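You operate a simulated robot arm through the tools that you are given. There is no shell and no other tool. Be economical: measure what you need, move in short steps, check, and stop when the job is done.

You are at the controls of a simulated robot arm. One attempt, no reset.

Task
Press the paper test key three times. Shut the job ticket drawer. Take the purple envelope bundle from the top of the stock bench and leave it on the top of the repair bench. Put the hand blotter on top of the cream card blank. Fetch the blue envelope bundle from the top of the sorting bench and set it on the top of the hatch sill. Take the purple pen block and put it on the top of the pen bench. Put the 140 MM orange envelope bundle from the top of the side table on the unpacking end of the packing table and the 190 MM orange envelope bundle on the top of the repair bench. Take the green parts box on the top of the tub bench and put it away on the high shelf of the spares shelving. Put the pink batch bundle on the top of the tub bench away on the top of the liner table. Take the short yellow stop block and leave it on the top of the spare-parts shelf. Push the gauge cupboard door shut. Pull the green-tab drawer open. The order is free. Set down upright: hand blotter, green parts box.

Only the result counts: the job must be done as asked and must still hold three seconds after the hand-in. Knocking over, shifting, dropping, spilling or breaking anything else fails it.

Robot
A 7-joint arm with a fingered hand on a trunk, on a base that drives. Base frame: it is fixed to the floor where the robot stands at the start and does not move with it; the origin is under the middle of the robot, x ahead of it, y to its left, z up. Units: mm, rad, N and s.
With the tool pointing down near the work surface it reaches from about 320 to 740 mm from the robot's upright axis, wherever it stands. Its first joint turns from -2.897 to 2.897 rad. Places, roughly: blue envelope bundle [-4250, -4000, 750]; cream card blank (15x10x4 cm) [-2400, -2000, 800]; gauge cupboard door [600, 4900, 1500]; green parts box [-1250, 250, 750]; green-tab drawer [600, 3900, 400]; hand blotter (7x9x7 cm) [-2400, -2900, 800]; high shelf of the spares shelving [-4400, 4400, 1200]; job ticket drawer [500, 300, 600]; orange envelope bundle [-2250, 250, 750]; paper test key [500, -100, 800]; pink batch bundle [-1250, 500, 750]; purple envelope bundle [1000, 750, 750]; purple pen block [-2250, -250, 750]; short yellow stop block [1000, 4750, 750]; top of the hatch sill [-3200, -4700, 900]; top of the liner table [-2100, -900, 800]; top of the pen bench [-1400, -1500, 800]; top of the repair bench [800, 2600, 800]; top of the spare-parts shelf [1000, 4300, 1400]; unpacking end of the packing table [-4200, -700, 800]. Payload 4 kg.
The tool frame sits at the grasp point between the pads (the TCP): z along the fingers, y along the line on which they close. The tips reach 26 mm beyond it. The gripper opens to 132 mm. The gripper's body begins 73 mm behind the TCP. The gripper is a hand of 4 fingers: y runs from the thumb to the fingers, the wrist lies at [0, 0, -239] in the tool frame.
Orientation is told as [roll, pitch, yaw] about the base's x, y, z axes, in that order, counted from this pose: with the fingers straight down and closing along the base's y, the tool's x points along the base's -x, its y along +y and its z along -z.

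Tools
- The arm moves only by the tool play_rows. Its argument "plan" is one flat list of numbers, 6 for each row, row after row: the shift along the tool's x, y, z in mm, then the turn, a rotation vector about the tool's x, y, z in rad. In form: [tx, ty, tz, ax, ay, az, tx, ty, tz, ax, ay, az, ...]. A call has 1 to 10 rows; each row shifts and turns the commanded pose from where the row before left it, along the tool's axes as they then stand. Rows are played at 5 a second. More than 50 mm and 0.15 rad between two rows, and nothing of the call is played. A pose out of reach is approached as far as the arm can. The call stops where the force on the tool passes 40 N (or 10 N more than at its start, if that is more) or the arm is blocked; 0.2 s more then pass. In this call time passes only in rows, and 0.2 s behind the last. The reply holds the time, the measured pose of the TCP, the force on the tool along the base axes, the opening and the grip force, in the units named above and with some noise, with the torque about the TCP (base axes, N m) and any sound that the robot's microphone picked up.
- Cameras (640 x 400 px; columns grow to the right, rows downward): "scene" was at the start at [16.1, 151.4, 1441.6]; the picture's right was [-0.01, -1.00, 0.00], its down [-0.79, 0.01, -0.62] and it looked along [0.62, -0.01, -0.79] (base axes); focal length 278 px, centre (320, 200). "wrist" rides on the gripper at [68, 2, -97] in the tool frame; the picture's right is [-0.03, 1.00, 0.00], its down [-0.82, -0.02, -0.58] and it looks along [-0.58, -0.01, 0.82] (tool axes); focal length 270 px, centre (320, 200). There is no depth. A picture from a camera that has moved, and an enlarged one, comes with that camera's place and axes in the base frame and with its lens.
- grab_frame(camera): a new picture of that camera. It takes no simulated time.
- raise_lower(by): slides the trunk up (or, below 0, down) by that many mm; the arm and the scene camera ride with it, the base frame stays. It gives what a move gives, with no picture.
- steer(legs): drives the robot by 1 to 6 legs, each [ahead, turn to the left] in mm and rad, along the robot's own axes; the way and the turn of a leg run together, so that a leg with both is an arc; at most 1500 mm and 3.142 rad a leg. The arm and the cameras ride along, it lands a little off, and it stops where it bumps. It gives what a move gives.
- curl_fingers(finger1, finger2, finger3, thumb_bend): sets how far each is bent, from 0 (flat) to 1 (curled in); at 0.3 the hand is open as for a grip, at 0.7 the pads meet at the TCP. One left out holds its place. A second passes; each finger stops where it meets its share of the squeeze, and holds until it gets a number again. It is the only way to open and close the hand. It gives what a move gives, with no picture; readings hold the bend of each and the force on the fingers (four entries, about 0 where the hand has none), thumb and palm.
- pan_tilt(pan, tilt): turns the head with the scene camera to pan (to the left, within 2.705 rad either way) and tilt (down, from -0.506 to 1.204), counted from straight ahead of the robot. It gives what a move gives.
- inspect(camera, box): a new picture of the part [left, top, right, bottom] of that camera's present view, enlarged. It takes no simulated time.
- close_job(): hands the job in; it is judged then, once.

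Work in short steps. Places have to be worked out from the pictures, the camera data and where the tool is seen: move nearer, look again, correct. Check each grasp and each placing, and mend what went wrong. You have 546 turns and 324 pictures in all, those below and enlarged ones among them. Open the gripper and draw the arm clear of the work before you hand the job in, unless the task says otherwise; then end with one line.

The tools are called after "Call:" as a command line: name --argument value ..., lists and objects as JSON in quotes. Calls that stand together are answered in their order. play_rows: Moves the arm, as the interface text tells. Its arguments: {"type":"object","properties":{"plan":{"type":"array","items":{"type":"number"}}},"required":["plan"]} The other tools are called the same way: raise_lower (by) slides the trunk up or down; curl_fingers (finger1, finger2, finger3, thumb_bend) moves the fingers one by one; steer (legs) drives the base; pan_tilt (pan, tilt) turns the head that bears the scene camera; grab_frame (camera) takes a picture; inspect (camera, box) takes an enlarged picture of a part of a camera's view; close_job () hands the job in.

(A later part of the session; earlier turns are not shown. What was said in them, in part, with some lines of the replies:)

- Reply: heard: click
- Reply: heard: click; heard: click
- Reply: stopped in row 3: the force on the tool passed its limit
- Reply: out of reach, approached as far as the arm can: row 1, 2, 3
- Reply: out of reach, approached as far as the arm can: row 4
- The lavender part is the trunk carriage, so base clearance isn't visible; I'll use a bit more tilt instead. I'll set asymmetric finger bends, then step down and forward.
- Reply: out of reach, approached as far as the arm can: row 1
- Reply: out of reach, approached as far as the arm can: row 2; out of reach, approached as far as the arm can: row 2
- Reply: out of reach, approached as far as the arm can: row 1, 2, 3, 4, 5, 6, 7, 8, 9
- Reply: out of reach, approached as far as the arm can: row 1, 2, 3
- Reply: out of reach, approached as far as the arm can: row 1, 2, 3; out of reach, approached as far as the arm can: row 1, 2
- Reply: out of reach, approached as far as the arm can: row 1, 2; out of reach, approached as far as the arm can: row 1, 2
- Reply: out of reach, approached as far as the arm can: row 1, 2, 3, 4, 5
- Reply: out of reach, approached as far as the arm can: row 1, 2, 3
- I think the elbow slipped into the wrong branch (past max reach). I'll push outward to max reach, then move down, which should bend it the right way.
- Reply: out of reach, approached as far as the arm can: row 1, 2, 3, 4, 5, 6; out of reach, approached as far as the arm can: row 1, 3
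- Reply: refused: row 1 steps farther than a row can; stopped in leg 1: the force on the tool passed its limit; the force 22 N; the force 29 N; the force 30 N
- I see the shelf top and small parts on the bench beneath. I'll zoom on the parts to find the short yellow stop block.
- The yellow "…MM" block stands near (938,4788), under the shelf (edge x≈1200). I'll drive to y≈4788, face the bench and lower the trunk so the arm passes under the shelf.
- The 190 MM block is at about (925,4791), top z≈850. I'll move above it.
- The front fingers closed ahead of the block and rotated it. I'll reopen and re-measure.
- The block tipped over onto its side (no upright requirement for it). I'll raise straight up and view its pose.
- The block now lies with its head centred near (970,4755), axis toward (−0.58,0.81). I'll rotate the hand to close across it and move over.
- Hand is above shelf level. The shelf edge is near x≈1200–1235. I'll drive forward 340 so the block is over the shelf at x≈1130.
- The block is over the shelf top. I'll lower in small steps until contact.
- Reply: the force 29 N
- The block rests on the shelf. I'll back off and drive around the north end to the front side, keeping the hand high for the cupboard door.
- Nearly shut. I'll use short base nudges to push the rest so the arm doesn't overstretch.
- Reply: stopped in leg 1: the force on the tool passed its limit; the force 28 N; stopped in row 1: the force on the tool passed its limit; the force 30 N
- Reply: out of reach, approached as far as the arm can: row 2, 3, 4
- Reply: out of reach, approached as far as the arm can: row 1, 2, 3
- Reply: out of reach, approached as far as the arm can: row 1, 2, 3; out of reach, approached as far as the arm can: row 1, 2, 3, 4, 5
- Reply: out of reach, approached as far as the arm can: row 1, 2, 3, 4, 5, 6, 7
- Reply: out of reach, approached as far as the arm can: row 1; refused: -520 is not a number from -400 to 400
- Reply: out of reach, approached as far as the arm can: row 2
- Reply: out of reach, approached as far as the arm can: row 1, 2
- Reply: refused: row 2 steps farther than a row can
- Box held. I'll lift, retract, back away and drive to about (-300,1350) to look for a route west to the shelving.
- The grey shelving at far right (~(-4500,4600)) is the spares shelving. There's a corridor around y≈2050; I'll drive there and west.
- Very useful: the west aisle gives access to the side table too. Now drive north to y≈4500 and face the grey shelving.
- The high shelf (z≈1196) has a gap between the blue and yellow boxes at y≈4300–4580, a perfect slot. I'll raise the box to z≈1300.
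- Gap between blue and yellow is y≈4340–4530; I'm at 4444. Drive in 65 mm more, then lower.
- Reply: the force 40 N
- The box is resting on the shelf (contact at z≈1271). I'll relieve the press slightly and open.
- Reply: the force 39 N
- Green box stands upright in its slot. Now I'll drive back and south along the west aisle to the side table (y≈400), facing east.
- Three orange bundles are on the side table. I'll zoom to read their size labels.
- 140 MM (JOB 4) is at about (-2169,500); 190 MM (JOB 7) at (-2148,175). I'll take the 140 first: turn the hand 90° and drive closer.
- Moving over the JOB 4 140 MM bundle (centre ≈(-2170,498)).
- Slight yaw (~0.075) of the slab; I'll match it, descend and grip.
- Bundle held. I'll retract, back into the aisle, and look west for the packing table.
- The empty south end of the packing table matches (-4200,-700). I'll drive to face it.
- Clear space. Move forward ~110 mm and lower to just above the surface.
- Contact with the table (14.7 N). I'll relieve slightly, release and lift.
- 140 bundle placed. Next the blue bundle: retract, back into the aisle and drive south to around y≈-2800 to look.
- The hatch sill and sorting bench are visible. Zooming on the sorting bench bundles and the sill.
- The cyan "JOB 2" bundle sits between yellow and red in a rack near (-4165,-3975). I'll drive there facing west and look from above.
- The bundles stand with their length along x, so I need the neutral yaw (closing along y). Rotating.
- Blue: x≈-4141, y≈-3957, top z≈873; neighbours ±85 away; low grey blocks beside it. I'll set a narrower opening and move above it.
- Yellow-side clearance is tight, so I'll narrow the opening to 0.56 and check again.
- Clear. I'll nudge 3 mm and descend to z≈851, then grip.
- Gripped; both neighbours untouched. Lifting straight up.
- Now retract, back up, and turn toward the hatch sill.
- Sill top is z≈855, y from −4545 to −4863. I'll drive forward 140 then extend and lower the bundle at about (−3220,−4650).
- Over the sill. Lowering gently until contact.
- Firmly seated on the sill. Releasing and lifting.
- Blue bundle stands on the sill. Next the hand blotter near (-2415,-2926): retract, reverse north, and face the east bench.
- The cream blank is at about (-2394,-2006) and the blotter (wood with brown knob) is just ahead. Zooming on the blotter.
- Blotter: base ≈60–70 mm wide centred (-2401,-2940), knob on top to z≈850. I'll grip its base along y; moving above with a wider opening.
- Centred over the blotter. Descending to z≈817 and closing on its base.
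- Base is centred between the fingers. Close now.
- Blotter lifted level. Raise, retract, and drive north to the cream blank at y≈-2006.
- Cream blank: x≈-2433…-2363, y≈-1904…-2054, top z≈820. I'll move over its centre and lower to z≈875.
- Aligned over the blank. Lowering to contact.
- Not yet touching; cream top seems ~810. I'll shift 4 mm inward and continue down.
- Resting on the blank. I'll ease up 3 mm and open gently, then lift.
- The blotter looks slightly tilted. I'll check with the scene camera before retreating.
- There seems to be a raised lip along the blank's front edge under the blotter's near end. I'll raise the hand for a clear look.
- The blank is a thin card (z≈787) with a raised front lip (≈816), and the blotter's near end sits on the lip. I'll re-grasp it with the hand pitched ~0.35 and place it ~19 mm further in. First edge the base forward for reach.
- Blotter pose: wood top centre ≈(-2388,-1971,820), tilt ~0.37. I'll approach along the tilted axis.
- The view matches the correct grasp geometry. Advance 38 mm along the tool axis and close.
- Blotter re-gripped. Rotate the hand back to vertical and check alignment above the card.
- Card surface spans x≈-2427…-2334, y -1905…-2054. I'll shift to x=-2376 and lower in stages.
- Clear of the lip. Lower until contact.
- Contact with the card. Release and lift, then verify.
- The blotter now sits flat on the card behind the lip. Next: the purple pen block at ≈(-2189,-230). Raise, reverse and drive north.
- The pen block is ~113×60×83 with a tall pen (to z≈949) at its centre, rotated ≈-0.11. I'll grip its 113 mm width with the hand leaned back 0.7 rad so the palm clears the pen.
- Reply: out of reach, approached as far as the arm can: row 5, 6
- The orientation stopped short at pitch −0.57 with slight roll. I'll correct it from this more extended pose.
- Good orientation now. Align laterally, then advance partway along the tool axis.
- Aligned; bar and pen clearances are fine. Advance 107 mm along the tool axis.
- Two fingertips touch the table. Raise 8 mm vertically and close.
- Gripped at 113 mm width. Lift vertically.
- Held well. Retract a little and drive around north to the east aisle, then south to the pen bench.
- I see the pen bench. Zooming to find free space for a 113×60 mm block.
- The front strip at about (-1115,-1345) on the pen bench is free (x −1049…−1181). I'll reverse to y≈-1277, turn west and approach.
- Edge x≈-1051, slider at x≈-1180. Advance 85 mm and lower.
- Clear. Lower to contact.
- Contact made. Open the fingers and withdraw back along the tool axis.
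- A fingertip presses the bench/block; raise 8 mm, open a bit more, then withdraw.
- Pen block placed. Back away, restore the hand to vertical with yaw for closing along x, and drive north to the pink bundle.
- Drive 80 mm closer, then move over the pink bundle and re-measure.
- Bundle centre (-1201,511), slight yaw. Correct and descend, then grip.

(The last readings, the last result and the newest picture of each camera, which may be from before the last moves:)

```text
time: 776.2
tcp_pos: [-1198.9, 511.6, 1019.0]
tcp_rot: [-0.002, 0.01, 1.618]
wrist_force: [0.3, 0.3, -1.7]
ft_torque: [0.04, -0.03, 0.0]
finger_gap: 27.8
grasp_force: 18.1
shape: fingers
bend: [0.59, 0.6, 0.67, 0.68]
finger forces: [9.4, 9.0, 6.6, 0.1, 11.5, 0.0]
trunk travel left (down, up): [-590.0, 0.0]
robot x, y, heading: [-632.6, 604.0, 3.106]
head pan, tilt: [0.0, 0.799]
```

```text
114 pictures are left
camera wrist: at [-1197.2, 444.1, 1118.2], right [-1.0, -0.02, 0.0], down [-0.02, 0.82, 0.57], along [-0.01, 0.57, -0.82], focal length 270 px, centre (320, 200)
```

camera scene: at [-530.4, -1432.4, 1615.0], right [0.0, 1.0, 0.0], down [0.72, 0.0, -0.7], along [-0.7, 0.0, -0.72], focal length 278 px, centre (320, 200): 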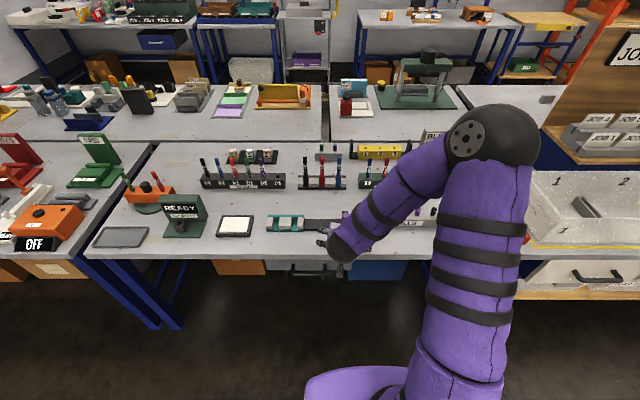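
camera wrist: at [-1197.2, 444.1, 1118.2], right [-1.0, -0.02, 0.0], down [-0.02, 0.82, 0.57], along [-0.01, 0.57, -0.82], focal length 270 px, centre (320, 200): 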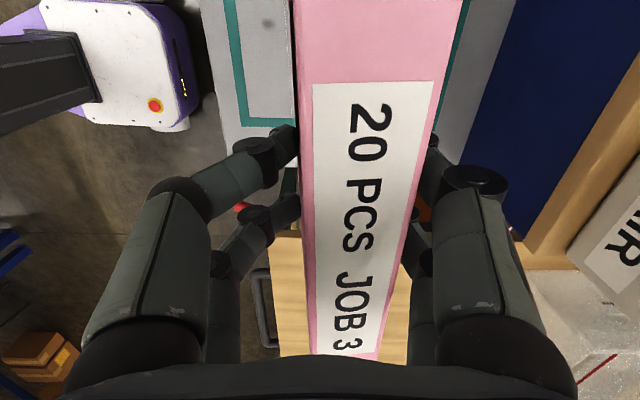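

Pink held. Retract and drive around to the west aisle for the liner table.

Call:
play_rows --plan '[0, -45, 0, 0, 0, 0, 0, -45, 0, 0, 0, 0, 0, 0, -20, 0, 0, 0]'

Call:
steer --legs '[[-250, 0], [0, -1.535], [1440, 0], [0, 1.571], [1400, 0], [1200, 0]]'

Call:
steer --legs '[[0, 1.571], [1500, 0], [1400, 0]]'

Call:
pan_tilt --pan 1.2 --tilt 0.6

Call:
grab_frame --camera "scene"

```text
time: 777.0
tcp_pos: [-1108.7, 515.8, 1038.7]
tcp_rot: [0.001, 0.011, 1.619]
wrist_force: [-0.1, 0.4, -1.2]
ft_torque: [-0.01, -0.02, -0.01]
finger_gap: 27.7
grasp_force: 17.8
shape: fingers
bend: [0.59, 0.6, 0.67, 0.68]
finger forces: [9.4, 8.8, 6.6, 0.1, 11.4, 0.1]
trunk travel left (down, up): [-590.0, 0.0]
robot x, y, heading: [-627.3, 599.8, 3.104]
head pan, tilt: [0.0, 0.799]
```

```text
time: 805.5
tcp_pos: [-3436.6, 1934.8, 1039.8]
tcp_rot: [0.002, 0.009, 1.663]
wrist_force: [-0.7, 0.9, -1.4]
ft_torque: [-0.01, 0.01, 0.01]
finger_gap: 27.0
grasp_force: 17.3
shape: fingers
bend: [0.59, 0.6, 0.68, 0.68]
finger forces: [8.9, 8.1, 6.2, 0.0, 10.9, 0.0]
trunk travel left (down, up): [-590.0, 0.0]
robot x, y, heading: [-2957.6, 2040.9, -3.133]
head pan, tilt: [0.0, 0.799]
```

```text
time: 823.3
tcp_pos: [-2869.6, -1344.1, 1040.0]
tcp_rot: [0.0, 0.008, -3.062]
wrist_force: [-0.3, 0.1, -2.4]
ft_torque: [0.02, 0.02, -0.02]
finger_gap: 26.6
grasp_force: 17.0
shape: fingers
bend: [0.59, 0.6, 0.68, 0.68]
finger forces: [8.9, 8.1, 6.0, 0.1, 10.7, 0.0]
trunk travel left (down, up): [-590.0, 0.0]
robot x, y, heading: [-2971.4, -867.1, -1.575]
head pan, tilt: [0.0, 0.799]
```

```text
time: 824.7
tcp_pos: [-2867.5, -1343.6, 1039.7]
tcp_rot: [0.0, 0.009, -3.063]
wrist_force: [0.4, 0.1, -2.6]
ft_torque: [0.07, -0.01, -0.01]
finger_gap: 26.3
grasp_force: 16.7
shape: fingers
bend: [0.59, 0.6, 0.68, 0.68]
finger forces: [9.0, 8.0, 6.1, 0.0, 10.7, 0.0]
trunk travel left (down, up): [-590.0, 0.0]
robot x, y, heading: [-2969.5, -866.6, -1.573]
head pan, tilt: [1.201, 0.6]
```

```text
113 pictures are left
camera scene: at [-2734.6, -841.5, 1631.9], right [-0.37, -0.93, 0.0], down [-0.53, 0.21, -0.82], along [0.77, -0.3, -0.57], focal length 278 px, centre (320, 200)
```

scene: 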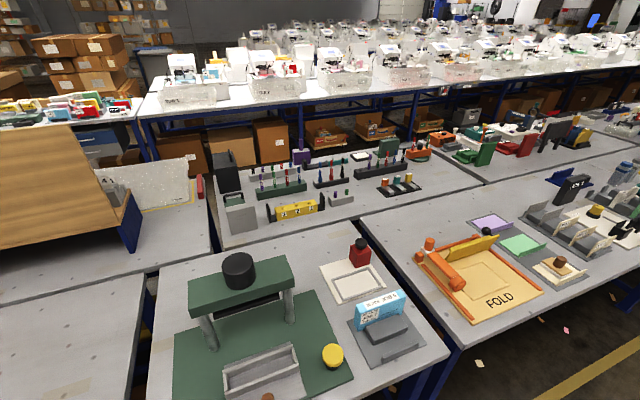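

The liner table holds the green press. I'll zoom for free space on it.

Call:
inspect --camera "scene" --box '[130, 210, 460, 400]'

```text
1.94 times, centred on (295, 305) of scene
camera zoom: at [-2734.6, -841.5, 1631.9], right [-0.37, -0.93, 0.0], down [-0.53, 0.21, -0.82], along [0.77, -0.3, -0.57], focal length 540 px, centre (368, -4)
```

zoom: 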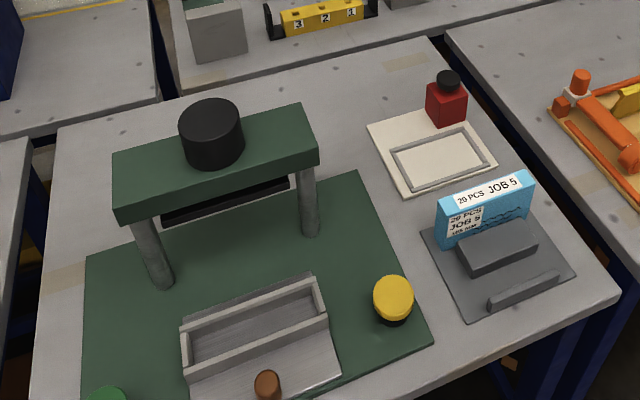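

Behind/left of the mat is free: a strip at y≈-560 (table edge −526, mat −594). I'll place the bundle lengthwise along x there. Reverse, turn east, and rotate the hand to neutral.

Call:
steer --legs '[[-205, 0], [0, 1.573]]'

Call:
play_rows --plan '[0, 0, 0, 0, 0, -0.149, 0, 0, 0, 0, 0, -0.149, 0, 0, 0, 0, 0, -0.149, 0, 0, 0, 0, 0, -0.149, 0, 0, 0, 0, 0, -0.149, 0, 0, 0, 0, 0, -0.149, 0, 0, 0, 0, 0, -0.149, 0, 0, 0, 0, 0, -0.149, 0, 0, 0, 0, 0, -0.149, 0, 0, 0, 0, 0, -0.149]'

Call:
pan_tilt --pan 0.0 --tilt 0.75

Call:
grab_frame --camera "scene"

Call:
grab_frame --camera "wrist"

```text
time: 830.2
tcp_pos: [-2495.3, -547.9, 1039.4]
tcp_rot: [-0.002, 0.009, -1.463]
wrist_force: [-0.1, -0.5, -2.0]
ft_torque: [-0.04, 0.03, 0.0]
finger_gap: 26.2
grasp_force: 16.9
shape: fingers
bend: [0.59, 0.6, 0.68, 0.68]
finger forces: [8.7, 7.8, 6.0, 0.0, 10.4, 0.1]
trunk travel left (down, up): [-590.0, 0.0]
robot x, y, heading: [-2966.2, -663.6, 0.026]
head pan, tilt: [1.201, 0.6]
```

```text
time: 832.4
tcp_pos: [-2496.1, -547.8, 1038.9]
tcp_rot: [0.009, 0.002, 0.031]
wrist_force: [-0.1, 0.1, -1.6]
ft_torque: [-0.03, 0.0, 0.0]
finger_gap: 26.0
grasp_force: 16.6
shape: fingers
bend: [0.59, 0.6, 0.68, 0.68]
finger forces: [8.9, 7.8, 6.1, 0.1, 10.5, 0.0]
trunk travel left (down, up): [-590.0, 0.0]
robot x, y, heading: [-2970.6, -659.9, 0.03]
head pan, tilt: [1.201, 0.6]
```

```text
time: 833.8
tcp_pos: [-2497.0, -548.9, 1038.1]
tcp_rot: [0.009, 0.0, 0.029]
wrist_force: [-0.4, 0.0, -2.0]
ft_torque: [-0.04, 0.01, -0.03]
finger_gap: 26.0
grasp_force: 16.6
shape: fingers
bend: [0.59, 0.6, 0.68, 0.68]
finger forces: [8.9, 7.9, 6.0, 0.1, 10.4, 0.0]
trunk travel left (down, up): [-590.0, 0.0]
robot x, y, heading: [-2968.2, -665.4, 0.022]
head pan, tilt: [0.0, 0.75]
```

```text
111 pictures are left
camera scene: at [-2949.4, -510.6, 1619.0], right [0.02, -1.0, 0.0], down [-0.68, -0.02, -0.73], along [0.73, 0.02, -0.68], focal length 278 px, centre (320, 200)
```

scene: 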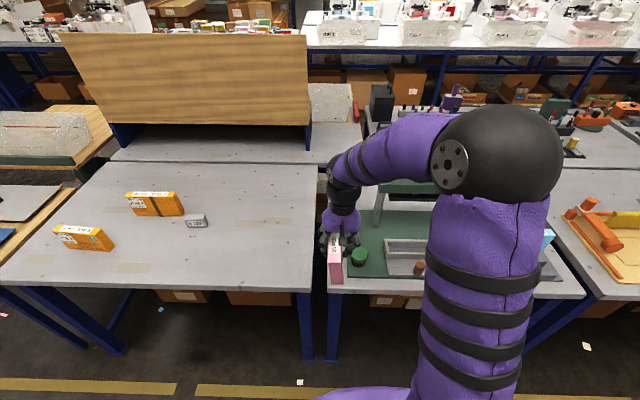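

```text
110 pictures are left
camera wrist: at [-2564.6, -549.7, 1137.7], right [0.0, 1.0, 0.01], down [0.82, 0.0, 0.58], along [0.58, 0.01, -0.82], focal length 270 px, centre (320, 200)
```

wrist: 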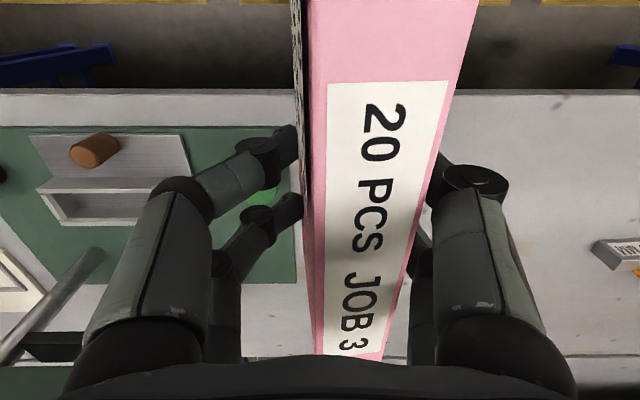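

Strip centre is y≈-557 (mat edge −583, table edge −533). I'll drive forward 125 and extend to x≈-2240, clear of the green cap and press.

Call:
steer --legs '[[125, -0.022]]'

Call:
play_rows --plan '[-43, -4, 0, 0, 0, 0.015, -43, -4, 0, 0, 0, 0.01, -43, -3, 0, 0, 0, 0, 0, 0, 45, 0, 0, 0, 0, 0, 45, 0, 0, 0]'

Call:
grab_frame --camera "wrist"

Call:
grab_frame --camera "scene"

```text
time: 835.1
tcp_pos: [-2366.3, -557.2, 1039.1]
tcp_rot: [0.008, 0.001, 0.006]
wrist_force: [0.7, 0.0, -1.2]
ft_torque: [0.0, 0.01, 0.03]
finger_gap: 26.0
grasp_force: 16.8
shape: fingers
bend: [0.59, 0.6, 0.68, 0.68]
finger forces: [8.9, 7.8, 6.0, 0.0, 10.5, 0.0]
trunk travel left (down, up): [-590.0, 0.0]
robot x, y, heading: [-2842.1, -660.3, 0.003]
head pan, tilt: [0.0, 0.75]
```

```text
time: 836.3
tcp_pos: [-2237.7, -567.0, 948.6]
tcp_rot: [0.009, -0.002, -0.021]
wrist_force: [0.0, -0.5, -1.3]
ft_torque: [-0.05, 0.0, -0.01]
finger_gap: 26.3
grasp_force: 16.1
shape: fingers
bend: [0.59, 0.6, 0.68, 0.68]
finger forces: [8.9, 7.7, 5.9, 0.0, 10.5, 0.0]
trunk travel left (down, up): [-590.0, 0.0]
robot x, y, heading: [-2843.2, -663.0, 0.002]
head pan, tilt: [0.0, 0.75]
```

```text
109 pictures are left
camera wrist: at [-2306.3, -566.1, 1046.9], right [0.04, 1.0, 0.01], down [0.82, -0.04, 0.58], along [0.58, -0.02, -0.82], focal length 270 px, centre (320, 200)
```

wrist: 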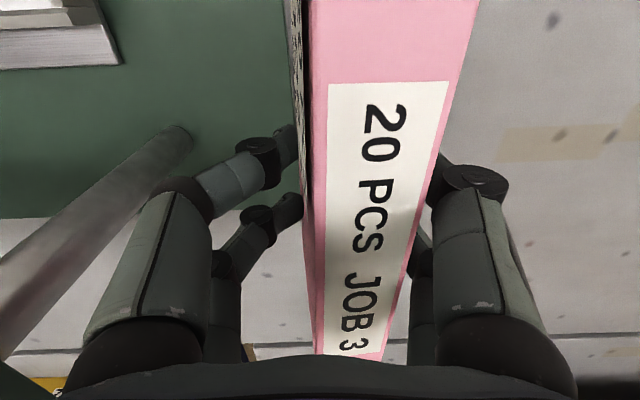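

```text
108 pictures are left
camera scene: at [-2818.9, -509.4, 1619.0], right [0.0, -1.0, 0.0], down [-0.68, 0.0, -0.73], along [0.73, 0.0, -0.68], focal length 278 px, centre (320, 200)
```

scene: 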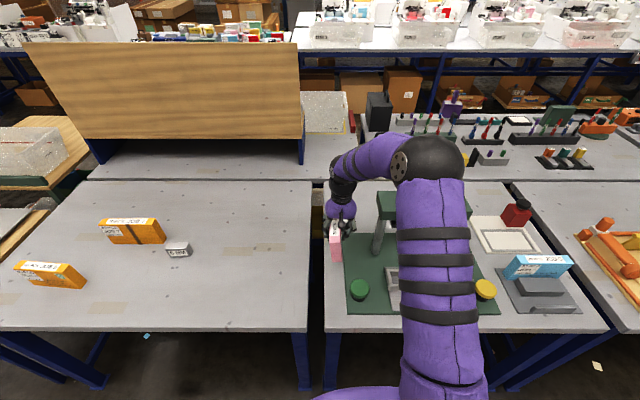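

Call:
inspect --camera "scene" --box '[280, 160, 400, 340]'

```text
2.22 times, centred on (340, 250) of scene
camera zoom: at [-2818.9, -509.4, 1619.0], right [0.0, -1.0, 0.0], down [-0.68, 0.0, -0.73], along [0.73, 0.0, -0.68], focal length 619 px, centre (276, 89)
```

zoom: 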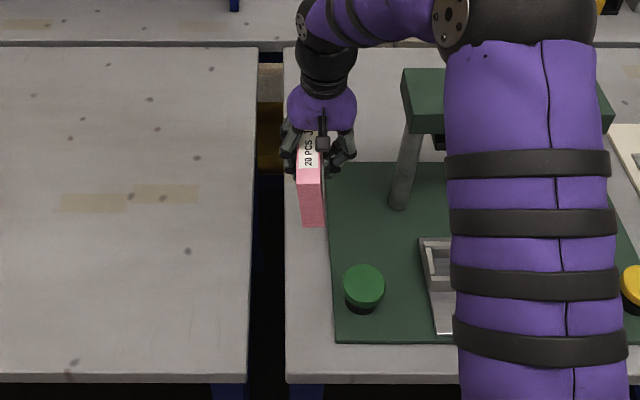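

Strip is y −523…−596, so centre −560; shift +6 mm and lower.

Call:
play_rows --plan '[0, 6, 0, 0, 0, 0, 0, 0, 45, 0, 0, 0, 0, 0, 45, 0, 0, 0]'

Call:
play_rows --plan '[0, 0, 6, 0, 0, 0, 0, 0, 5, 0, 0, 0]'

Call:
inspect --camera "scene" --box '[280, 160, 400, 340]'

```text
time: 837.1
tcp_pos: [-2237.7, -560.9, 860.3]
tcp_rot: [0.007, -0.001, -0.019]
wrist_force: [1.1, -0.7, -1.9]
ft_torque: [-0.01, -0.01, -0.02]
finger_gap: 26.0
grasp_force: 16.4
shape: fingers
bend: [0.59, 0.6, 0.68, 0.68]
finger forces: [8.9, 7.8, 6.1, 0.1, 10.5, 0.0]
trunk travel left (down, up): [-590.0, 0.0]
robot x, y, heading: [-2844.5, -661.8, 0.001]
head pan, tilt: [0.0, 0.75]
```

```text
time: 837.7
tcp_pos: [-2238.3, -561.9, 848.1]
tcp_rot: [0.007, 0.003, -0.019]
wrist_force: [-0.8, 0.7, -1.9]
ft_torque: [0.0, -0.02, -0.05]
finger_gap: 25.9
grasp_force: 16.9
shape: fingers
bend: [0.59, 0.6, 0.68, 0.68]
finger forces: [8.9, 7.8, 6.1, 0.1, 10.5, 0.0]
trunk travel left (down, up): [-590.0, 0.0]
robot x, y, heading: [-2844.9, -662.2, 0.003]
head pan, tilt: [0.0, 0.75]
```

```text
2.22 times, centred on (340, 250) of scene
camera zoom: at [-2819.0, -509.4, 1619.0], right [0.0, -1.0, 0.0], down [-0.68, 0.0, -0.73], along [0.73, 0.0, -0.68], focal length 619 px, centre (276, 89)
```

zoom: 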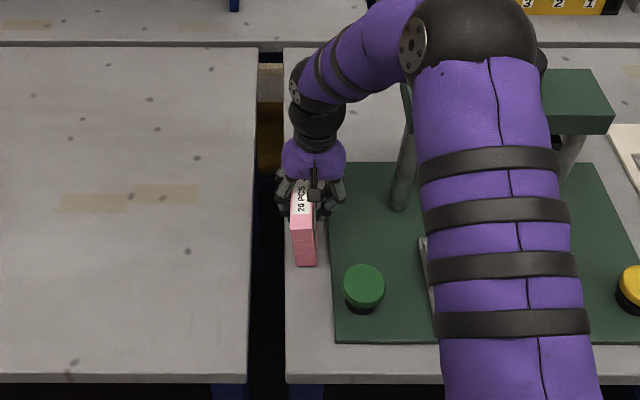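

Well positioned. Final lowering.

Call:
play_rows --plan '[0, 0, 3, 0, 0, 0, 0, 0, 3, 0, 0, 0]'

```text
time: 838.3
tcp_pos: [-2239.8, -561.5, 843.2]
tcp_rot: [0.009, 0.0, -0.02]
wrist_force: [-1.2, -1.0, 5.8]
ft_torque: [0.07, 0.1, 0.04]
finger_gap: 25.9
grasp_force: 17.8
shape: fingers
bend: [0.59, 0.6, 0.68, 0.68]
finger forces: [8.7, 7.8, 6.4, 0.0, 12.1, 0.1]
trunk travel left (down, up): [-590.0, 0.0]
robot x, y, heading: [-2841.5, -665.4, -0.001]
head pan, tilt: [0.0, 0.75]
```

Contact. Release and lift.

Call:
curl_fingers --finger1 0.5 --finger2 0.5 --finger3 0.5 --thumb_bend 0.5

Call:
play_rows --plan '[0, 0, -40, 0, 0, 0, 0, 0, -45, 0, 0, 0, 0, 0, -45, 0, 0, 0, 0, 0, -45, 0, 0, 0]'

Call:
grab_frame --camera "wrist"

```text
time: 839.3
tcp_pos: [-2237.6, -561.5, 843.5]
tcp_rot: [0.008, -0.002, -0.019]
wrist_force: [0.4, 0.1, 0.2]
ft_torque: [0.04, 0.04, -0.02]
finger_gap: 65.4
grasp_force: 0.1
shape: fingers
bend: [0.5, 0.5, 0.5, 0.5]
finger forces: [0.1, 0.0, 0.0, 0.0, 0.0, 0.0]
trunk travel left (down, up): [-590.0, 0.0]
robot x, y, heading: [-2841.9, -662.5, -0.002]
head pan, tilt: [0.0, 0.75]
```

```text
time: 840.3
tcp_pos: [-2239.7, -563.2, 1017.4]
tcp_rot: [0.008, 0.0, -0.021]
wrist_force: [0.4, 0.2, -0.9]
ft_torque: [-0.02, 0.01, 0.0]
finger_gap: 65.7
grasp_force: 0.1
shape: fingers
bend: [0.5, 0.5, 0.5, 0.5]
finger forces: [0.0, 0.0, 0.0, 0.0, 0.0, 0.0]
trunk travel left (down, up): [-590.0, 0.0]
robot x, y, heading: [-2843.2, -664.5, -0.003]
head pan, tilt: [0.0, 0.75]
```

```text
105 pictures are left
camera wrist: at [-2307.4, -561.2, 1115.8], right [0.04, 1.0, 0.01], down [0.82, -0.04, 0.58], along [0.58, -0.02, -0.82], focal length 270 px, centre (320, 200)
```

wrist: 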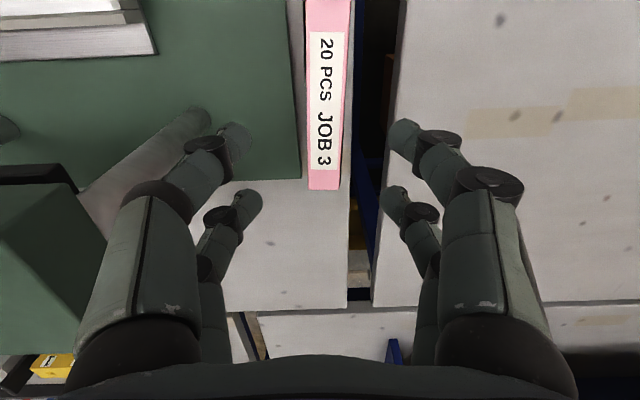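

Pink bundle stands on the liner table. Last: the 190 MM orange bundle. Retract, back off and drive north to y≈75.

Call:
play_rows --plan '[40, 0, 0, 0, 0, 0, 40, 0, 0, 0, 0, 0, 40, 0, -20, 0, 0, 0]'

Call:
steer --legs '[[-160, 0], [0, 1.573], [740, 0], [0, -1.571]]'

Call:
play_rows --plan '[0, 0, 0, 0, 0, 0.149, 0, 0, 0, 0, 0, 0.149, 0, 0, 0, 0, 0, 0.149, 0, 0, 0, 0, 0, 0.149, 0, 0, 0, 0, 0, 0.149, 0, 0, 0, 0, 0, 0.149, 0, 0, 0, 0, 0, 0.149, 0, 0, 0, 0, 0, 0.149, 0, 0, 0, 0, 0, 0.149, 0, 0, 0, 0, 0, 0.149]'

```text
time: 841.1
tcp_pos: [-2360.0, -560.3, 1037.2]
tcp_rot: [0.009, 0.0, -0.02]
wrist_force: [0.0, -0.4, 0.1]
ft_torque: [0.0, -0.01, 0.06]
finger_gap: 64.9
grasp_force: 0.1
shape: fingers
bend: [0.5, 0.5, 0.5, 0.5]
finger forces: [0.1, 0.1, 0.0, 0.1, 0.1, 0.0]
trunk travel left (down, up): [-590.0, 0.0]
robot x, y, heading: [-2839.9, -662.1, 0.004]
head pan, tilt: [0.0, 0.75]
```

```text
time: 853.7
tcp_pos: [-2518.6, 174.3, 1035.1]
tcp_rot: [0.01, -0.002, -0.015]
wrist_force: [0.2, -0.9, -0.8]
ft_torque: [-0.03, -0.02, -0.05]
finger_gap: 65.5
grasp_force: 0.2
shape: fingers
bend: [0.5, 0.5, 0.5, 0.5]
finger forces: [0.1, 0.0, 0.1, 0.1, 0.0, 0.0]
trunk travel left (down, up): [-590.0, 0.0]
robot x, y, heading: [-3002.7, 75.2, 0.006]
head pan, tilt: [0.0, 0.75]
```

```text
time: 855.9
tcp_pos: [-2518.3, 174.0, 1037.1]
tcp_rot: [-0.001, 0.008, -1.509]
wrist_force: [0.5, 1.1, -0.8]
ft_torque: [0.02, -0.03, 0.02]
finger_gap: 65.6
grasp_force: 0.0
shape: fingers
bend: [0.5, 0.5, 0.5, 0.5]
finger forces: [0.0, 0.0, 0.1, 0.0, 0.1, 0.0]
trunk travel left (down, up): [-590.0, 0.0]
robot x, y, heading: [-3000.7, 67.9, 0.004]
head pan, tilt: [0.0, 0.75]
```

Drive forward 240 and extend over the 190 bundle, then look.

Call:
steer --legs '[[235, 0]]'

Call:
curl_fingers --finger1 0.42 --finger2 0.42 --finger3 0.42 --thumb_bend 0.42

Call:
play_rows --plan '[0, 45, 0, 0, 0, 0.06, 0, 45, 0, 0, 0, 0, 0, 40, 0, 0, 0, 0]'

Call:
grab_frame --camera "wrist"

```text
time: 857.6
tcp_pos: [-2280.3, 175.9, 1038.0]
tcp_rot: [-0.001, 0.01, -1.502]
wrist_force: [-0.4, -0.6, 0.5]
ft_torque: [0.0, -0.01, -0.02]
finger_gap: 65.4
grasp_force: 0.0
shape: fingers
bend: [0.5, 0.5, 0.5, 0.5]
finger forces: [0.0, 0.0, 0.0, 0.0, 0.0, 0.0]
trunk travel left (down, up): [-590.0, 0.0]
robot x, y, heading: [-2763.8, 72.5, 0.005]
head pan, tilt: [0.0, 0.75]
```

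```text
time: 858.6
tcp_pos: [-2281.0, 176.5, 1037.5]
tcp_rot: [-0.001, 0.009, -1.503]
wrist_force: [0.1, -0.5, 0.5]
ft_torque: [-0.04, 0.01, 0.01]
finger_gap: 92.6
grasp_force: 0.1
shape: fingers
bend: [0.42, 0.42, 0.42, 0.42]
finger forces: [0.1, 0.0, 0.1, 0.0, 0.1, 0.0]
trunk travel left (down, up): [-590.0, 0.0]
robot x, y, heading: [-2770.1, 73.0, 0.005]
head pan, tilt: [0.0, 0.75]
```

```text
time: 859.4
tcp_pos: [-2151.7, 179.1, 1038.4]
tcp_rot: [-0.002, 0.009, -1.563]
wrist_force: [-0.4, -0.1, 0.3]
ft_torque: [-0.02, 0.02, -0.01]
finger_gap: 92.8
grasp_force: 0.0
shape: fingers
bend: [0.42, 0.42, 0.42, 0.42]
finger forces: [0.1, 0.0, 0.0, 0.0, 0.0, 0.1]
trunk travel left (down, up): [-590.0, 0.0]
robot x, y, heading: [-2766.3, 73.5, 0.012]
head pan, tilt: [0.0, 0.75]
```

```text
104 pictures are left
camera wrist: at [-2150.2, 247.0, 1136.6], right [1.0, -0.02, 0.0], down [-0.01, -0.82, 0.57], along [-0.01, -0.57, -0.82], focal length 270 px, centre (320, 200)
```

wrist: 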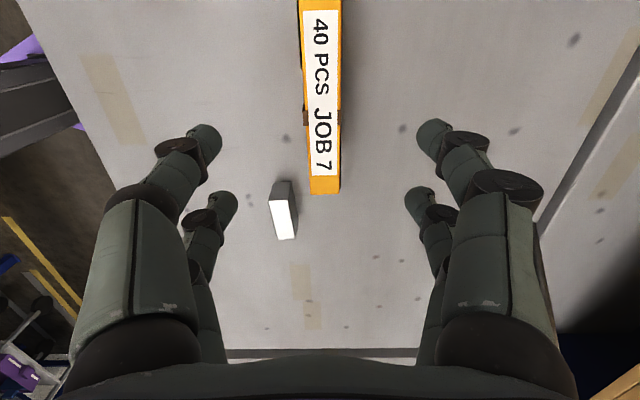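

Aligned; shift 4 mm and descend to grip.

Call:
play_rows --plan '[0, 4, 47, 0, 0, 0, 0, 0, 48, 0, 0, 0, 0, 0, 48, 0, 0, 0, 0, 0, 46, 0, 0, 0]'

Call:
curl_fingers --finger1 0.75 --finger2 0.75 --finger3 0.75 --thumb_bend 0.75

Call:
play_rows --plan '[0, 0, -40, 0, 0, 0, 0, 0, -45, 0, 0, 0, 0, 0, -45, 0, 0, 0, 0, 0, -45, 0, 0, 0]'

Call:
grab_frame --camera "wrist"

```text
time: 860.4
tcp_pos: [-2147.2, 180.7, 849.4]
tcp_rot: [-0.001, 0.01, -1.563]
wrist_force: [-0.4, 0.3, 0.1]
ft_torque: [-0.01, 0.04, -0.01]
finger_gap: 92.8
grasp_force: 0.0
shape: fingers
bend: [0.42, 0.42, 0.42, 0.42]
finger forces: [0.0, 0.0, 0.0, 0.1, 0.0, 0.0]
trunk travel left (down, up): [-590.0, 0.0]
robot x, y, heading: [-2765.7, 72.3, 0.005]
head pan, tilt: [0.0, 0.75]
```

```text
time: 861.4
tcp_pos: [-2147.0, 180.8, 849.5]
tcp_rot: [-0.001, 0.008, -1.564]
wrist_force: [-0.5, 0.6, 0.1]
ft_torque: [0.02, -0.02, 0.0]
finger_gap: 27.5
grasp_force: 18.4
shape: fingers
bend: [0.6, 0.6, 0.66, 0.68]
finger forces: [9.3, 9.2, 6.7, 0.0, 11.6, 0.1]
trunk travel left (down, up): [-590.0, 0.0]
robot x, y, heading: [-2764.4, 73.8, 0.007]
head pan, tilt: [0.0, 0.75]
```

```text
time: 862.4
tcp_pos: [-2147.7, 178.9, 1022.2]
tcp_rot: [-0.001, 0.009, -1.562]
wrist_force: [-0.5, -0.3, -2.4]
ft_torque: [0.0, 0.0, 0.0]
finger_gap: 27.6
grasp_force: 17.9
shape: fingers
bend: [0.6, 0.6, 0.66, 0.68]
finger forces: [9.4, 9.1, 6.6, 0.1, 11.7, 0.0]
trunk travel left (down, up): [-590.0, 0.0]
robot x, y, heading: [-2761.5, 72.9, 0.005]
head pan, tilt: [0.0, 0.75]
```

```text
103 pictures are left
camera wrist: at [-2147.0, 246.8, 1121.4], right [1.0, -0.02, 0.0], down [-0.01, -0.82, 0.57], along [-0.01, -0.57, -0.82], focal length 270 px, centre (320, 200)
```

wrist: 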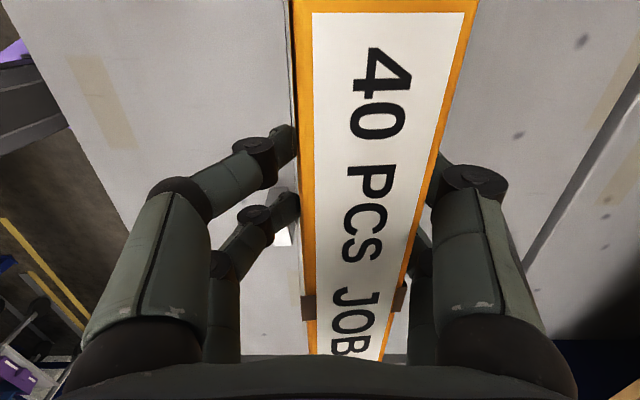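

Orange 190 held. Retract and begin the long drive: west aisle → corridor → east aisle → around the north end → rear of repair bench.

Call:
play_rows --plan '[0, -48, 0, 0, 0, 0, 0, -48, 0, 0, 0, 0, 0, -48, 0, 0, 0, 0, -40, 0, -20, 0, 0, 0]'

Call:
steer --legs '[[-240, 0], [0, 1.566], [1500, 0], [480, 0], [0, -1.571], [1400, 0]]'

```text
time: 863.4
tcp_pos: [-2289.7, 139.4, 1042.6]
tcp_rot: [0.0, 0.011, -1.565]
wrist_force: [-0.4, -0.2, -1.6]
ft_torque: [-0.03, 0.03, 0.0]
finger_gap: 27.5
grasp_force: 18.1
shape: fingers
bend: [0.59, 0.6, 0.67, 0.68]
finger forces: [9.4, 8.7, 6.5, 0.0, 11.6, 0.0]
trunk travel left (down, up): [-590.0, 0.0]
robot x, y, heading: [-2763.8, 72.6, 0.007]
head pan, tilt: [0.0, 0.75]
```

```text
time: 889.0
tcp_pos: [-1146.9, 2161.1, 1042.8]
tcp_rot: [0.0, 0.008, -1.543]
wrist_force: [0.6, 0.1, -1.3]
ft_torque: [-0.04, 0.04, 0.02]
finger_gap: 27.0
grasp_force: 16.8
shape: fingers
bend: [0.59, 0.6, 0.67, 0.68]
finger forces: [8.9, 8.3, 6.1, 0.0, 10.9, 0.0]
trunk travel left (down, up): [-590.0, 0.0]
robot x, y, heading: [-1625.4, 2084.7, 0.028]
head pan, tilt: [0.0, 0.75]
```

Call:
steer --legs '[[1310, -0.028], [0, 1.571], [1500, 0], [1500, 0], [630, 0], [0, -1.571]]'

```text
time: 920.3
tcp_pos: [167.6, 5763.8, 1042.7]
tcp_rot: [0.0, 0.009, -1.595]
wrist_force: [0.0, 0.1, -2.2]
ft_torque: [0.02, 0.01, 0.02]
finger_gap: 26.0
grasp_force: 16.8
shape: fingers
bend: [0.59, 0.6, 0.67, 0.68]
finger forces: [8.7, 7.8, 5.8, 0.0, 10.5, 0.0]
trunk travel left (down, up): [-590.0, 0.0]
robot x, y, heading: [-315.2, 5711.2, -0.029]
head pan, tilt: [0.0, 0.75]
```

Call:
steer --legs '[[1040, 0.029], [1000, 0], [0, -1.571], [1500, 0], [1500, 0], [360, 0]]'

Call:
pan_tilt --pan -1.2 --tilt 0.65

Call:
grab_frame --camera "scene"

```text
time: 950.2
tcp_pos: [1865.5, 1882.0, 1042.3]
tcp_rot: [-0.003, 0.008, -3.119]
wrist_force: [0.1, 0.1, -2.0]
ft_torque: [0.05, -0.03, -0.01]
finger_gap: 25.8
grasp_force: 16.1
shape: fingers
bend: [0.59, 0.6, 0.67, 0.68]
finger forces: [8.7, 7.8, 5.7, 0.0, 10.2, 0.0]
trunk travel left (down, up): [-590.0, 0.0]
robot x, y, heading: [1790.1, 2358.9, -1.547]
head pan, tilt: [0.0, 0.75]
```

```text
time: 951.6
tcp_pos: [1867.2, 1882.9, 1042.2]
tcp_rot: [0.0, 0.009, -3.118]
wrist_force: [-0.2, -0.1, -2.4]
ft_torque: [0.03, -0.03, 0.0]
finger_gap: 25.8
grasp_force: 15.7
shape: fingers
bend: [0.59, 0.6, 0.67, 0.68]
finger forces: [8.6, 7.6, 5.8, 0.0, 10.2, 0.0]
trunk travel left (down, up): [-590.0, 0.0]
robot x, y, heading: [1790.8, 2356.6, -1.548]
head pan, tilt: [-1.201, 0.649]
```

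```text
102 pictures are left
camera scene: at [1862.6, 2385.9, 1627.6], right [-0.38, 0.92, 0.0], down [0.56, 0.23, -0.8], along [-0.74, -0.3, -0.6], focal length 278 px, centre (320, 200)
```

scene: 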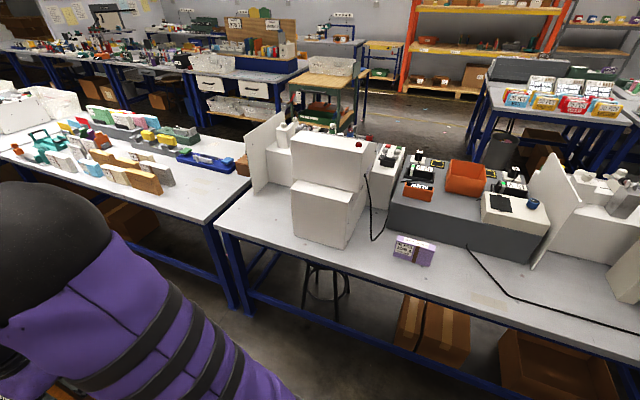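

The purple bundle is standing. I'll place the orange to its left (south) at ≈(1135,2265). Move 25 forward and turn west.

Call:
steer --legs '[[25, 0], [0, -1.593], [100, 0]]'

Call:
pan_tilt --pan 0.1 --tilt 0.8

Call:
grab_frame --camera "scene"

Call:
grab_frame --camera "wrist"

```text
time: 957.0
tcp_pos: [1217.2, 2259.6, 1043.6]
tcp_rot: [-0.003, 0.01, 1.586]
wrist_force: [-0.1, 0.0, -2.5]
ft_torque: [0.02, -0.03, -0.01]
finger_gap: 25.5
grasp_force: 15.7
shape: fingers
bend: [0.59, 0.6, 0.68, 0.68]
finger forces: [8.5, 7.7, 5.7, 0.0, 10.1, 0.1]
trunk travel left (down, up): [-590.0, 0.0]
robot x, y, heading: [1694.5, 2335.6, -3.125]
head pan, tilt: [-1.201, 0.649]
```

```text
time: 958.5
tcp_pos: [1217.2, 2258.1, 1043.3]
tcp_rot: [-0.003, 0.008, 1.585]
wrist_force: [0.0, 0.5, -1.9]
ft_torque: [-0.01, -0.03, 0.01]
finger_gap: 25.3
grasp_force: 15.6
shape: fingers
bend: [0.59, 0.6, 0.68, 0.68]
finger forces: [8.4, 7.7, 5.7, 0.0, 10.0, 0.1]
trunk travel left (down, up): [-590.0, 0.0]
robot x, y, heading: [1690.3, 2332.9, -3.129]
head pan, tilt: [0.099, 0.799]
```

```text
101 pictures are left
camera scene: at [1674.6, 2168.9, 1615.0], right [-0.11, 0.99, 0.0], down [0.71, 0.08, -0.7], along [-0.69, -0.08, -0.72], focal length 278 px, centre (320, 200)
```

scene: 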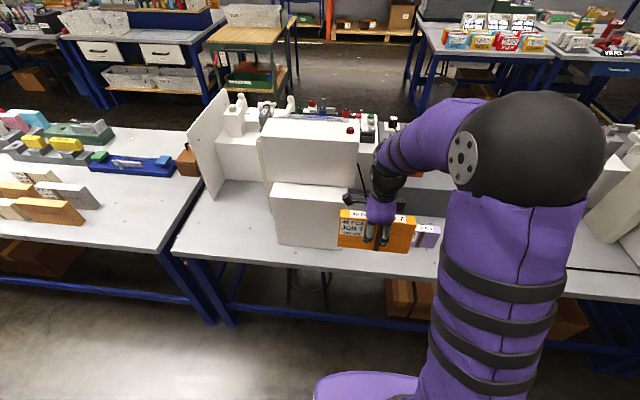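

```text
100 pictures are left
camera wrist: at [1216.2, 2190.9, 1141.2], right [-1.0, 0.01, 0.0], down [0.01, 0.82, 0.57], along [0.01, 0.57, -0.82], focal length 270 px, centre (320, 200)
```

wrist: 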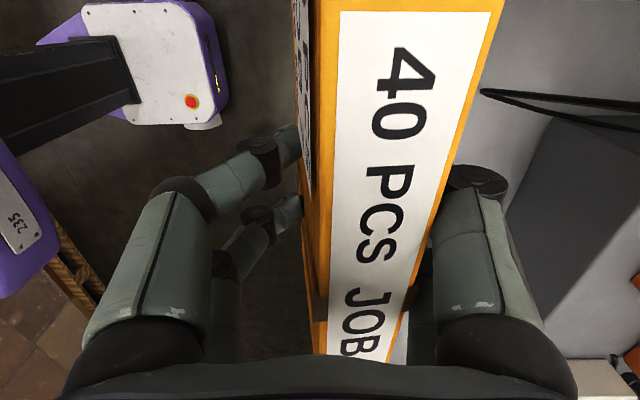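

Advance 80 mm and lower to just above the bench.

Call:
play_rows --plan '[0, 40, 0, 0, 0, 0, 0, 39, 0, 0, 0, 0, 0, 0, 43, 0, 0, 0, 0, 0, 43, 0, 0, 0, 0, 0, 43, 0, 0, 0]'

Call:
grab_frame --camera "scene"

Call:
grab_frame --camera "wrist"

```text
time: 959.7
tcp_pos: [1138.3, 2256.9, 912.3]
tcp_rot: [-0.001, 0.009, 1.587]
wrist_force: [1.6, 0.9, -3.1]
ft_torque: [-0.04, 0.05, 0.12]
finger_gap: 25.2
grasp_force: 16.4
shape: fingers
bend: [0.6, 0.6, 0.67, 0.68]
finger forces: [7.8, 7.8, 5.2, 0.0, 12.1, 0.1]
trunk travel left (down, up): [-590.0, 0.0]
robot x, y, heading: [1693.4, 2329.3, -3.123]
head pan, tilt: [0.099, 0.799]
```

```text
99 pictures are left
camera scene: at [1674.4, 2168.8, 1615.0], right [-0.11, 0.99, 0.0], down [0.71, 0.08, -0.7], along [-0.69, -0.08, -0.72], focal length 278 px, centre (320, 200)
```

scene: 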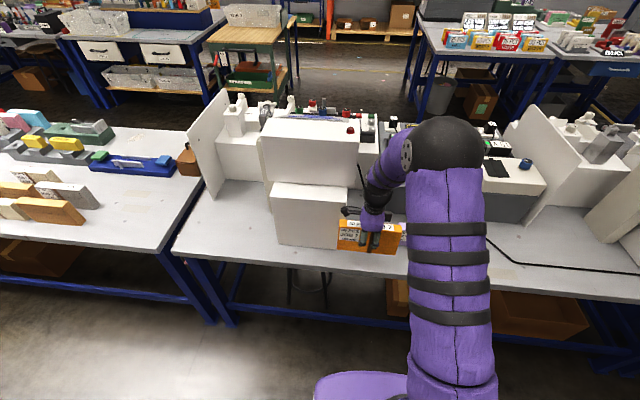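

```text
98 pictures are left
camera wrist: at [1137.6, 2189.0, 1011.4], right [-1.0, 0.01, 0.0], down [0.01, 0.82, 0.57], along [0.01, 0.57, -0.82], focal length 270 px, centre (320, 200)
```

wrist: 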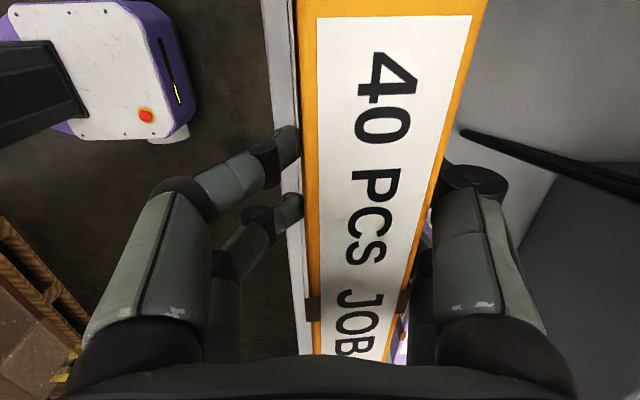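

The slab's south end seems to brush the printer's rear box (corner ≈(1098,2183)). I'll back off 10 mm and shift 18 mm north before lowering.

Call:
play_rows --plan '[0, -12, 0, 0, 0, 0, -18, 0, 0, 0, 0, 0]'

Call:
grab_frame --camera "wrist"

Call:
inspect --camera "scene" --box '[260, 170, 440, 290]'

```text
time: 960.3
tcp_pos: [1150.0, 2275.0, 911.2]
tcp_rot: [0.0, 0.009, 1.585]
wrist_force: [-0.3, -0.6, -1.5]
ft_torque: [0.01, -0.02, 0.05]
finger_gap: 25.3
grasp_force: 16.6
shape: fingers
bend: [0.6, 0.6, 0.68, 0.68]
finger forces: [8.9, 7.7, 5.7, 0.0, 10.5, 0.0]
trunk travel left (down, up): [-590.0, 0.0]
robot x, y, heading: [1693.3, 2331.5, -3.126]
head pan, tilt: [0.099, 0.799]
```

```text
97 pictures are left
camera wrist: at [1149.3, 2207.5, 1011.4], right [-1.0, 0.01, 0.0], down [0.01, 0.82, 0.57], along [0.01, 0.57, -0.82], focal length 270 px, centre (320, 200)
```

wrist: 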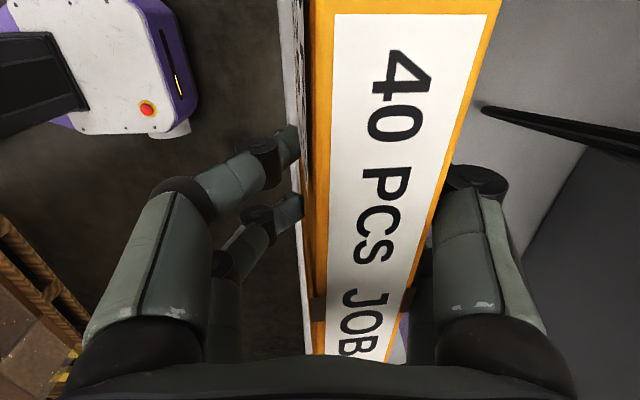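

```text
3.33 times, centred on (350, 230) of scene
camera zoom: at [1674.5, 2168.8, 1615.0], right [-0.11, 0.99, 0.0], down [0.71, 0.08, -0.7], along [-0.69, -0.08, -0.72], focal length 928 px, centre (220, 100)
```

zoom: 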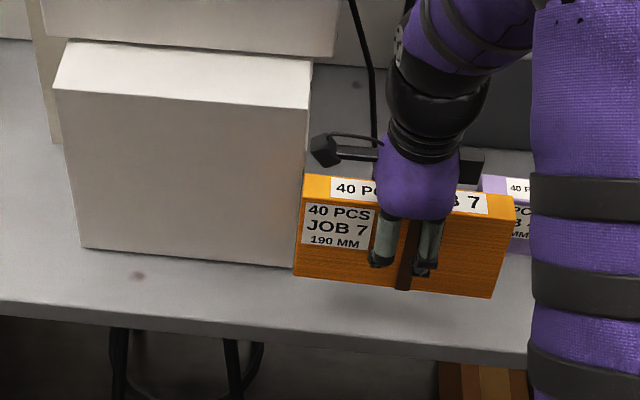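

Now clear on all sides (near face x≈1160, y 2183–2373; bench edge 1186; purple starts 2393). Lowering.

Call:
play_rows --plan '[0, 0, 30, 0, 0, 0, 0, 0, 20, 0, 0, 0]'

Call:
play_rows --plan '[0, 0, 5, 0, 0, 0, 0, 0, 5, 0, 0, 0]'

```text
time: 960.9
tcp_pos: [1150.4, 2274.6, 863.5]
tcp_rot: [0.0, 0.009, 1.584]
wrist_force: [0.4, 0.2, -2.5]
ft_torque: [-0.02, -0.02, 0.01]
finger_gap: 25.4
grasp_force: 16.4
shape: fingers
bend: [0.6, 0.6, 0.68, 0.68]
finger forces: [8.8, 7.6, 5.8, 0.0, 10.6, 0.0]
trunk travel left (down, up): [-590.0, 0.0]
robot x, y, heading: [1689.9, 2329.6, -3.128]
head pan, tilt: [0.099, 0.799]
```

```text
time: 961.5
tcp_pos: [1149.4, 2273.7, 853.2]
tcp_rot: [-0.001, 0.01, 1.585]
wrist_force: [-0.7, -0.3, -1.5]
ft_torque: [0.02, -0.03, -0.03]
finger_gap: 25.2
grasp_force: 16.4
shape: fingers
bend: [0.6, 0.6, 0.68, 0.68]
finger forces: [8.9, 7.6, 5.8, 0.1, 10.5, 0.0]
trunk travel left (down, up): [-590.0, 0.0]
robot x, y, heading: [1692.0, 2334.3, -3.127]
head pan, tilt: [0.099, 0.799]
```

Call:
play_rows --plan '[0, 0, 3, 0, 0, 0, 0, 0, 3, 0, 0, 0]'

Call:
grab_frame --camera "wrist"

```text
time: 962.1
tcp_pos: [1150.2, 2275.0, 847.4]
tcp_rot: [0.0, 0.009, 1.583]
wrist_force: [0.2, 0.0, 5.6]
ft_torque: [0.03, 0.03, 0.01]
finger_gap: 25.5
grasp_force: 17.4
shape: fingers
bend: [0.6, 0.6, 0.68, 0.68]
finger forces: [8.6, 8.1, 7.1, 0.0, 11.4, 0.1]
trunk travel left (down, up): [-590.0, 0.0]
robot x, y, heading: [1693.7, 2332.8, -3.125]
head pan, tilt: [0.099, 0.799]
```

```text
95 pictures are left
camera wrist: at [1149.2, 2206.3, 946.7], right [-1.0, 0.01, 0.0], down [0.01, 0.82, 0.57], along [0.01, 0.57, -0.82], focal length 270 px, centre (320, 200)
```

wrist: 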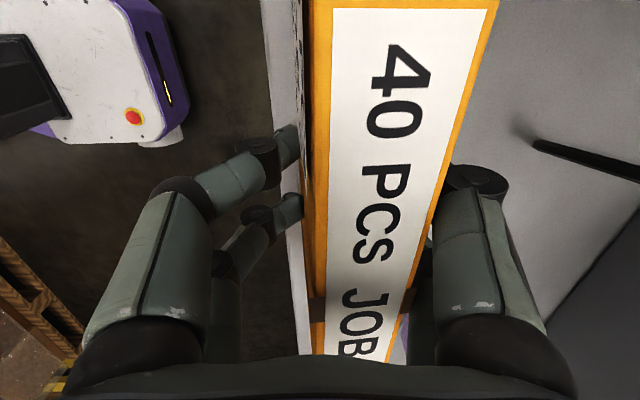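

Contact made. Release and lift.

Call:
curl_fingers --finger1 0.5 --finger2 0.5 --finger3 0.5 --thumb_bend 0.5

Call:
play_rows --plan '[0, 5, -40, 0, 0, 0, 0, 0, -45, 0, 0, 0, 0, 0, -45, 0, 0, 0, 0, 0, -45, 0, 0, 0]'

Call:
grab_frame --camera "wrist"

Call:
grab_frame --camera "scene"

```text
time: 963.1
tcp_pos: [1150.1, 2274.0, 847.2]
tcp_rot: [0.0, 0.007, 1.584]
wrist_force: [-0.9, -0.3, -0.1]
ft_torque: [0.0, 0.02, 0.0]
finger_gap: 65.4
grasp_force: 0.1
shape: fingers
bend: [0.5, 0.5, 0.5, 0.5]
finger forces: [0.1, 0.0, 0.0, 0.0, 0.0, 0.0]
trunk travel left (down, up): [-590.0, 0.0]
robot x, y, heading: [1694.0, 2333.4, -3.123]
head pan, tilt: [0.099, 0.799]
```

```text
time: 964.1
tcp_pos: [1145.4, 2275.3, 1025.2]
tcp_rot: [-0.004, 0.008, 1.585]
wrist_force: [0.2, -1.0, 0.1]
ft_torque: [0.0, 0.01, -0.04]
finger_gap: 65.5
grasp_force: 0.0
shape: fingers
bend: [0.5, 0.5, 0.5, 0.5]
finger forces: [0.0, 0.0, 0.1, 0.0, 0.1, 0.0]
trunk travel left (down, up): [-590.0, 0.0]
robot x, y, heading: [1692.9, 2325.4, -3.127]
head pan, tilt: [0.099, 0.799]
```

```text
94 pictures are left
camera wrist: at [1144.2, 2206.7, 1123.3], right [-1.0, 0.01, 0.0], down [0.01, 0.82, 0.57], along [0.01, 0.57, -0.82], focal length 270 px, centre (320, 200)
```

wrist: 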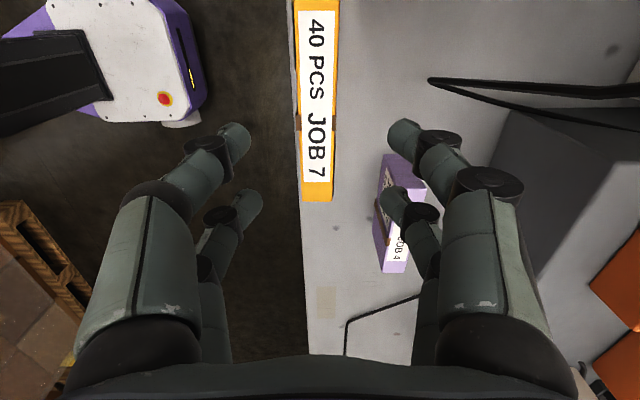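

```text
93 pictures are left
camera scene: at [1675.1, 2168.9, 1615.0], right [-0.11, 0.99, 0.0], down [0.71, 0.08, -0.7], along [-0.69, -0.08, -0.72], focal length 278 px, centre (320, 200)
```

scene: 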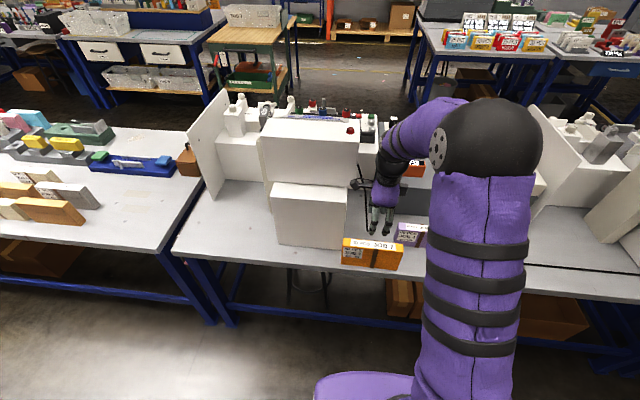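

Orange bundle stands on the repair bench beside the purple one. I'll back away, open the hand and take a final look.

Call:
steer --legs '[[-250, 0]]'

Call:
curl_fingers --finger1 0.3 --finger2 0.3 --finger3 0.3 --thumb_bend 0.3

Call:
pan_tilt --pan -0.1 --tilt 0.6

Call:
grab_frame --camera "scene"

```text
time: 965.9
tcp_pos: [1395.8, 2278.2, 1023.5]
tcp_rot: [0.0, 0.008, 1.584]
wrist_force: [-0.3, 0.0, 0.3]
ft_torque: [-0.02, 0.02, -0.03]
finger_gap: 65.7
grasp_force: 0.1
shape: fingers
bend: [0.5, 0.5, 0.5, 0.5]
finger forces: [0.0, 0.1, 0.0, 0.1, 0.1, 0.0]
trunk travel left (down, up): [-590.0, 0.0]
robot x, y, heading: [1941.4, 2334.1, -3.123]
head pan, tilt: [0.099, 0.799]
```

```text
time: 966.9
tcp_pos: [1394.6, 2279.1, 1025.2]
tcp_rot: [0.002, 0.01, 1.584]
wrist_force: [1.0, 0.4, -0.3]
ft_torque: [0.0, -0.01, -0.04]
finger_gap: 132.3
grasp_force: 0.1
shape: fingers
bend: [0.3, 0.3, 0.3, 0.3]
finger forces: [0.0, 0.1, 0.0, 0.0, 0.1, 0.0]
trunk travel left (down, up): [-590.0, 0.0]
robot x, y, heading: [1939.4, 2332.6, -3.126]
head pan, tilt: [0.099, 0.799]
```

```text
time: 967.6
tcp_pos: [1394.7, 2279.3, 1024.3]
tcp_rot: [0.001, 0.008, 1.586]
wrist_force: [-0.1, -0.3, -0.3]
ft_torque: [-0.02, -0.01, 0.0]
finger_gap: 132.2
grasp_force: 0.0
shape: fingers
bend: [0.3, 0.3, 0.3, 0.3]
finger forces: [0.0, 0.0, 0.0, 0.1, 0.0, 0.1]
trunk travel left (down, up): [-590.0, 0.0]
robot x, y, heading: [1944.2, 2336.3, -3.128]
head pan, tilt: [-0.099, 0.6]
```

```text
92 pictures are left
camera scene: at [1917.4, 2189.4, 1631.9], right [0.08, 1.0, 0.0], down [0.56, -0.05, -0.82], along [-0.82, 0.07, -0.57], focal length 278 px, centre (320, 200)
```

scene: 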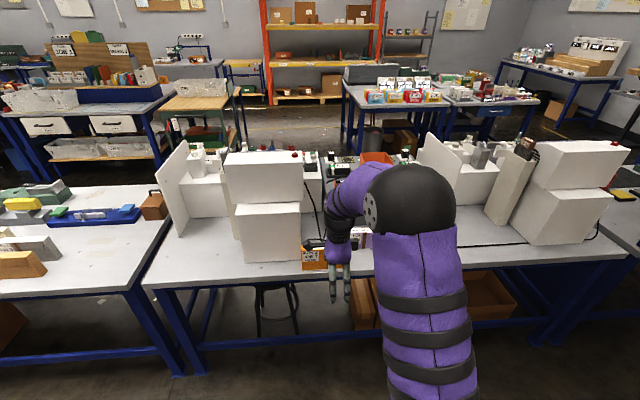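

All items are placed, the hand is open and clear of the work. Handing in.

Call:
close_job

```text
The job is handed in.
```

All of the steps are done and the job is handed in. One risk: while carrying the purple bundle I pressed it against machine 8 with about 25 N. I also lightly brushed the rear of the other printer with the 190 MM bundle. Neither machine looked moved afterwards.
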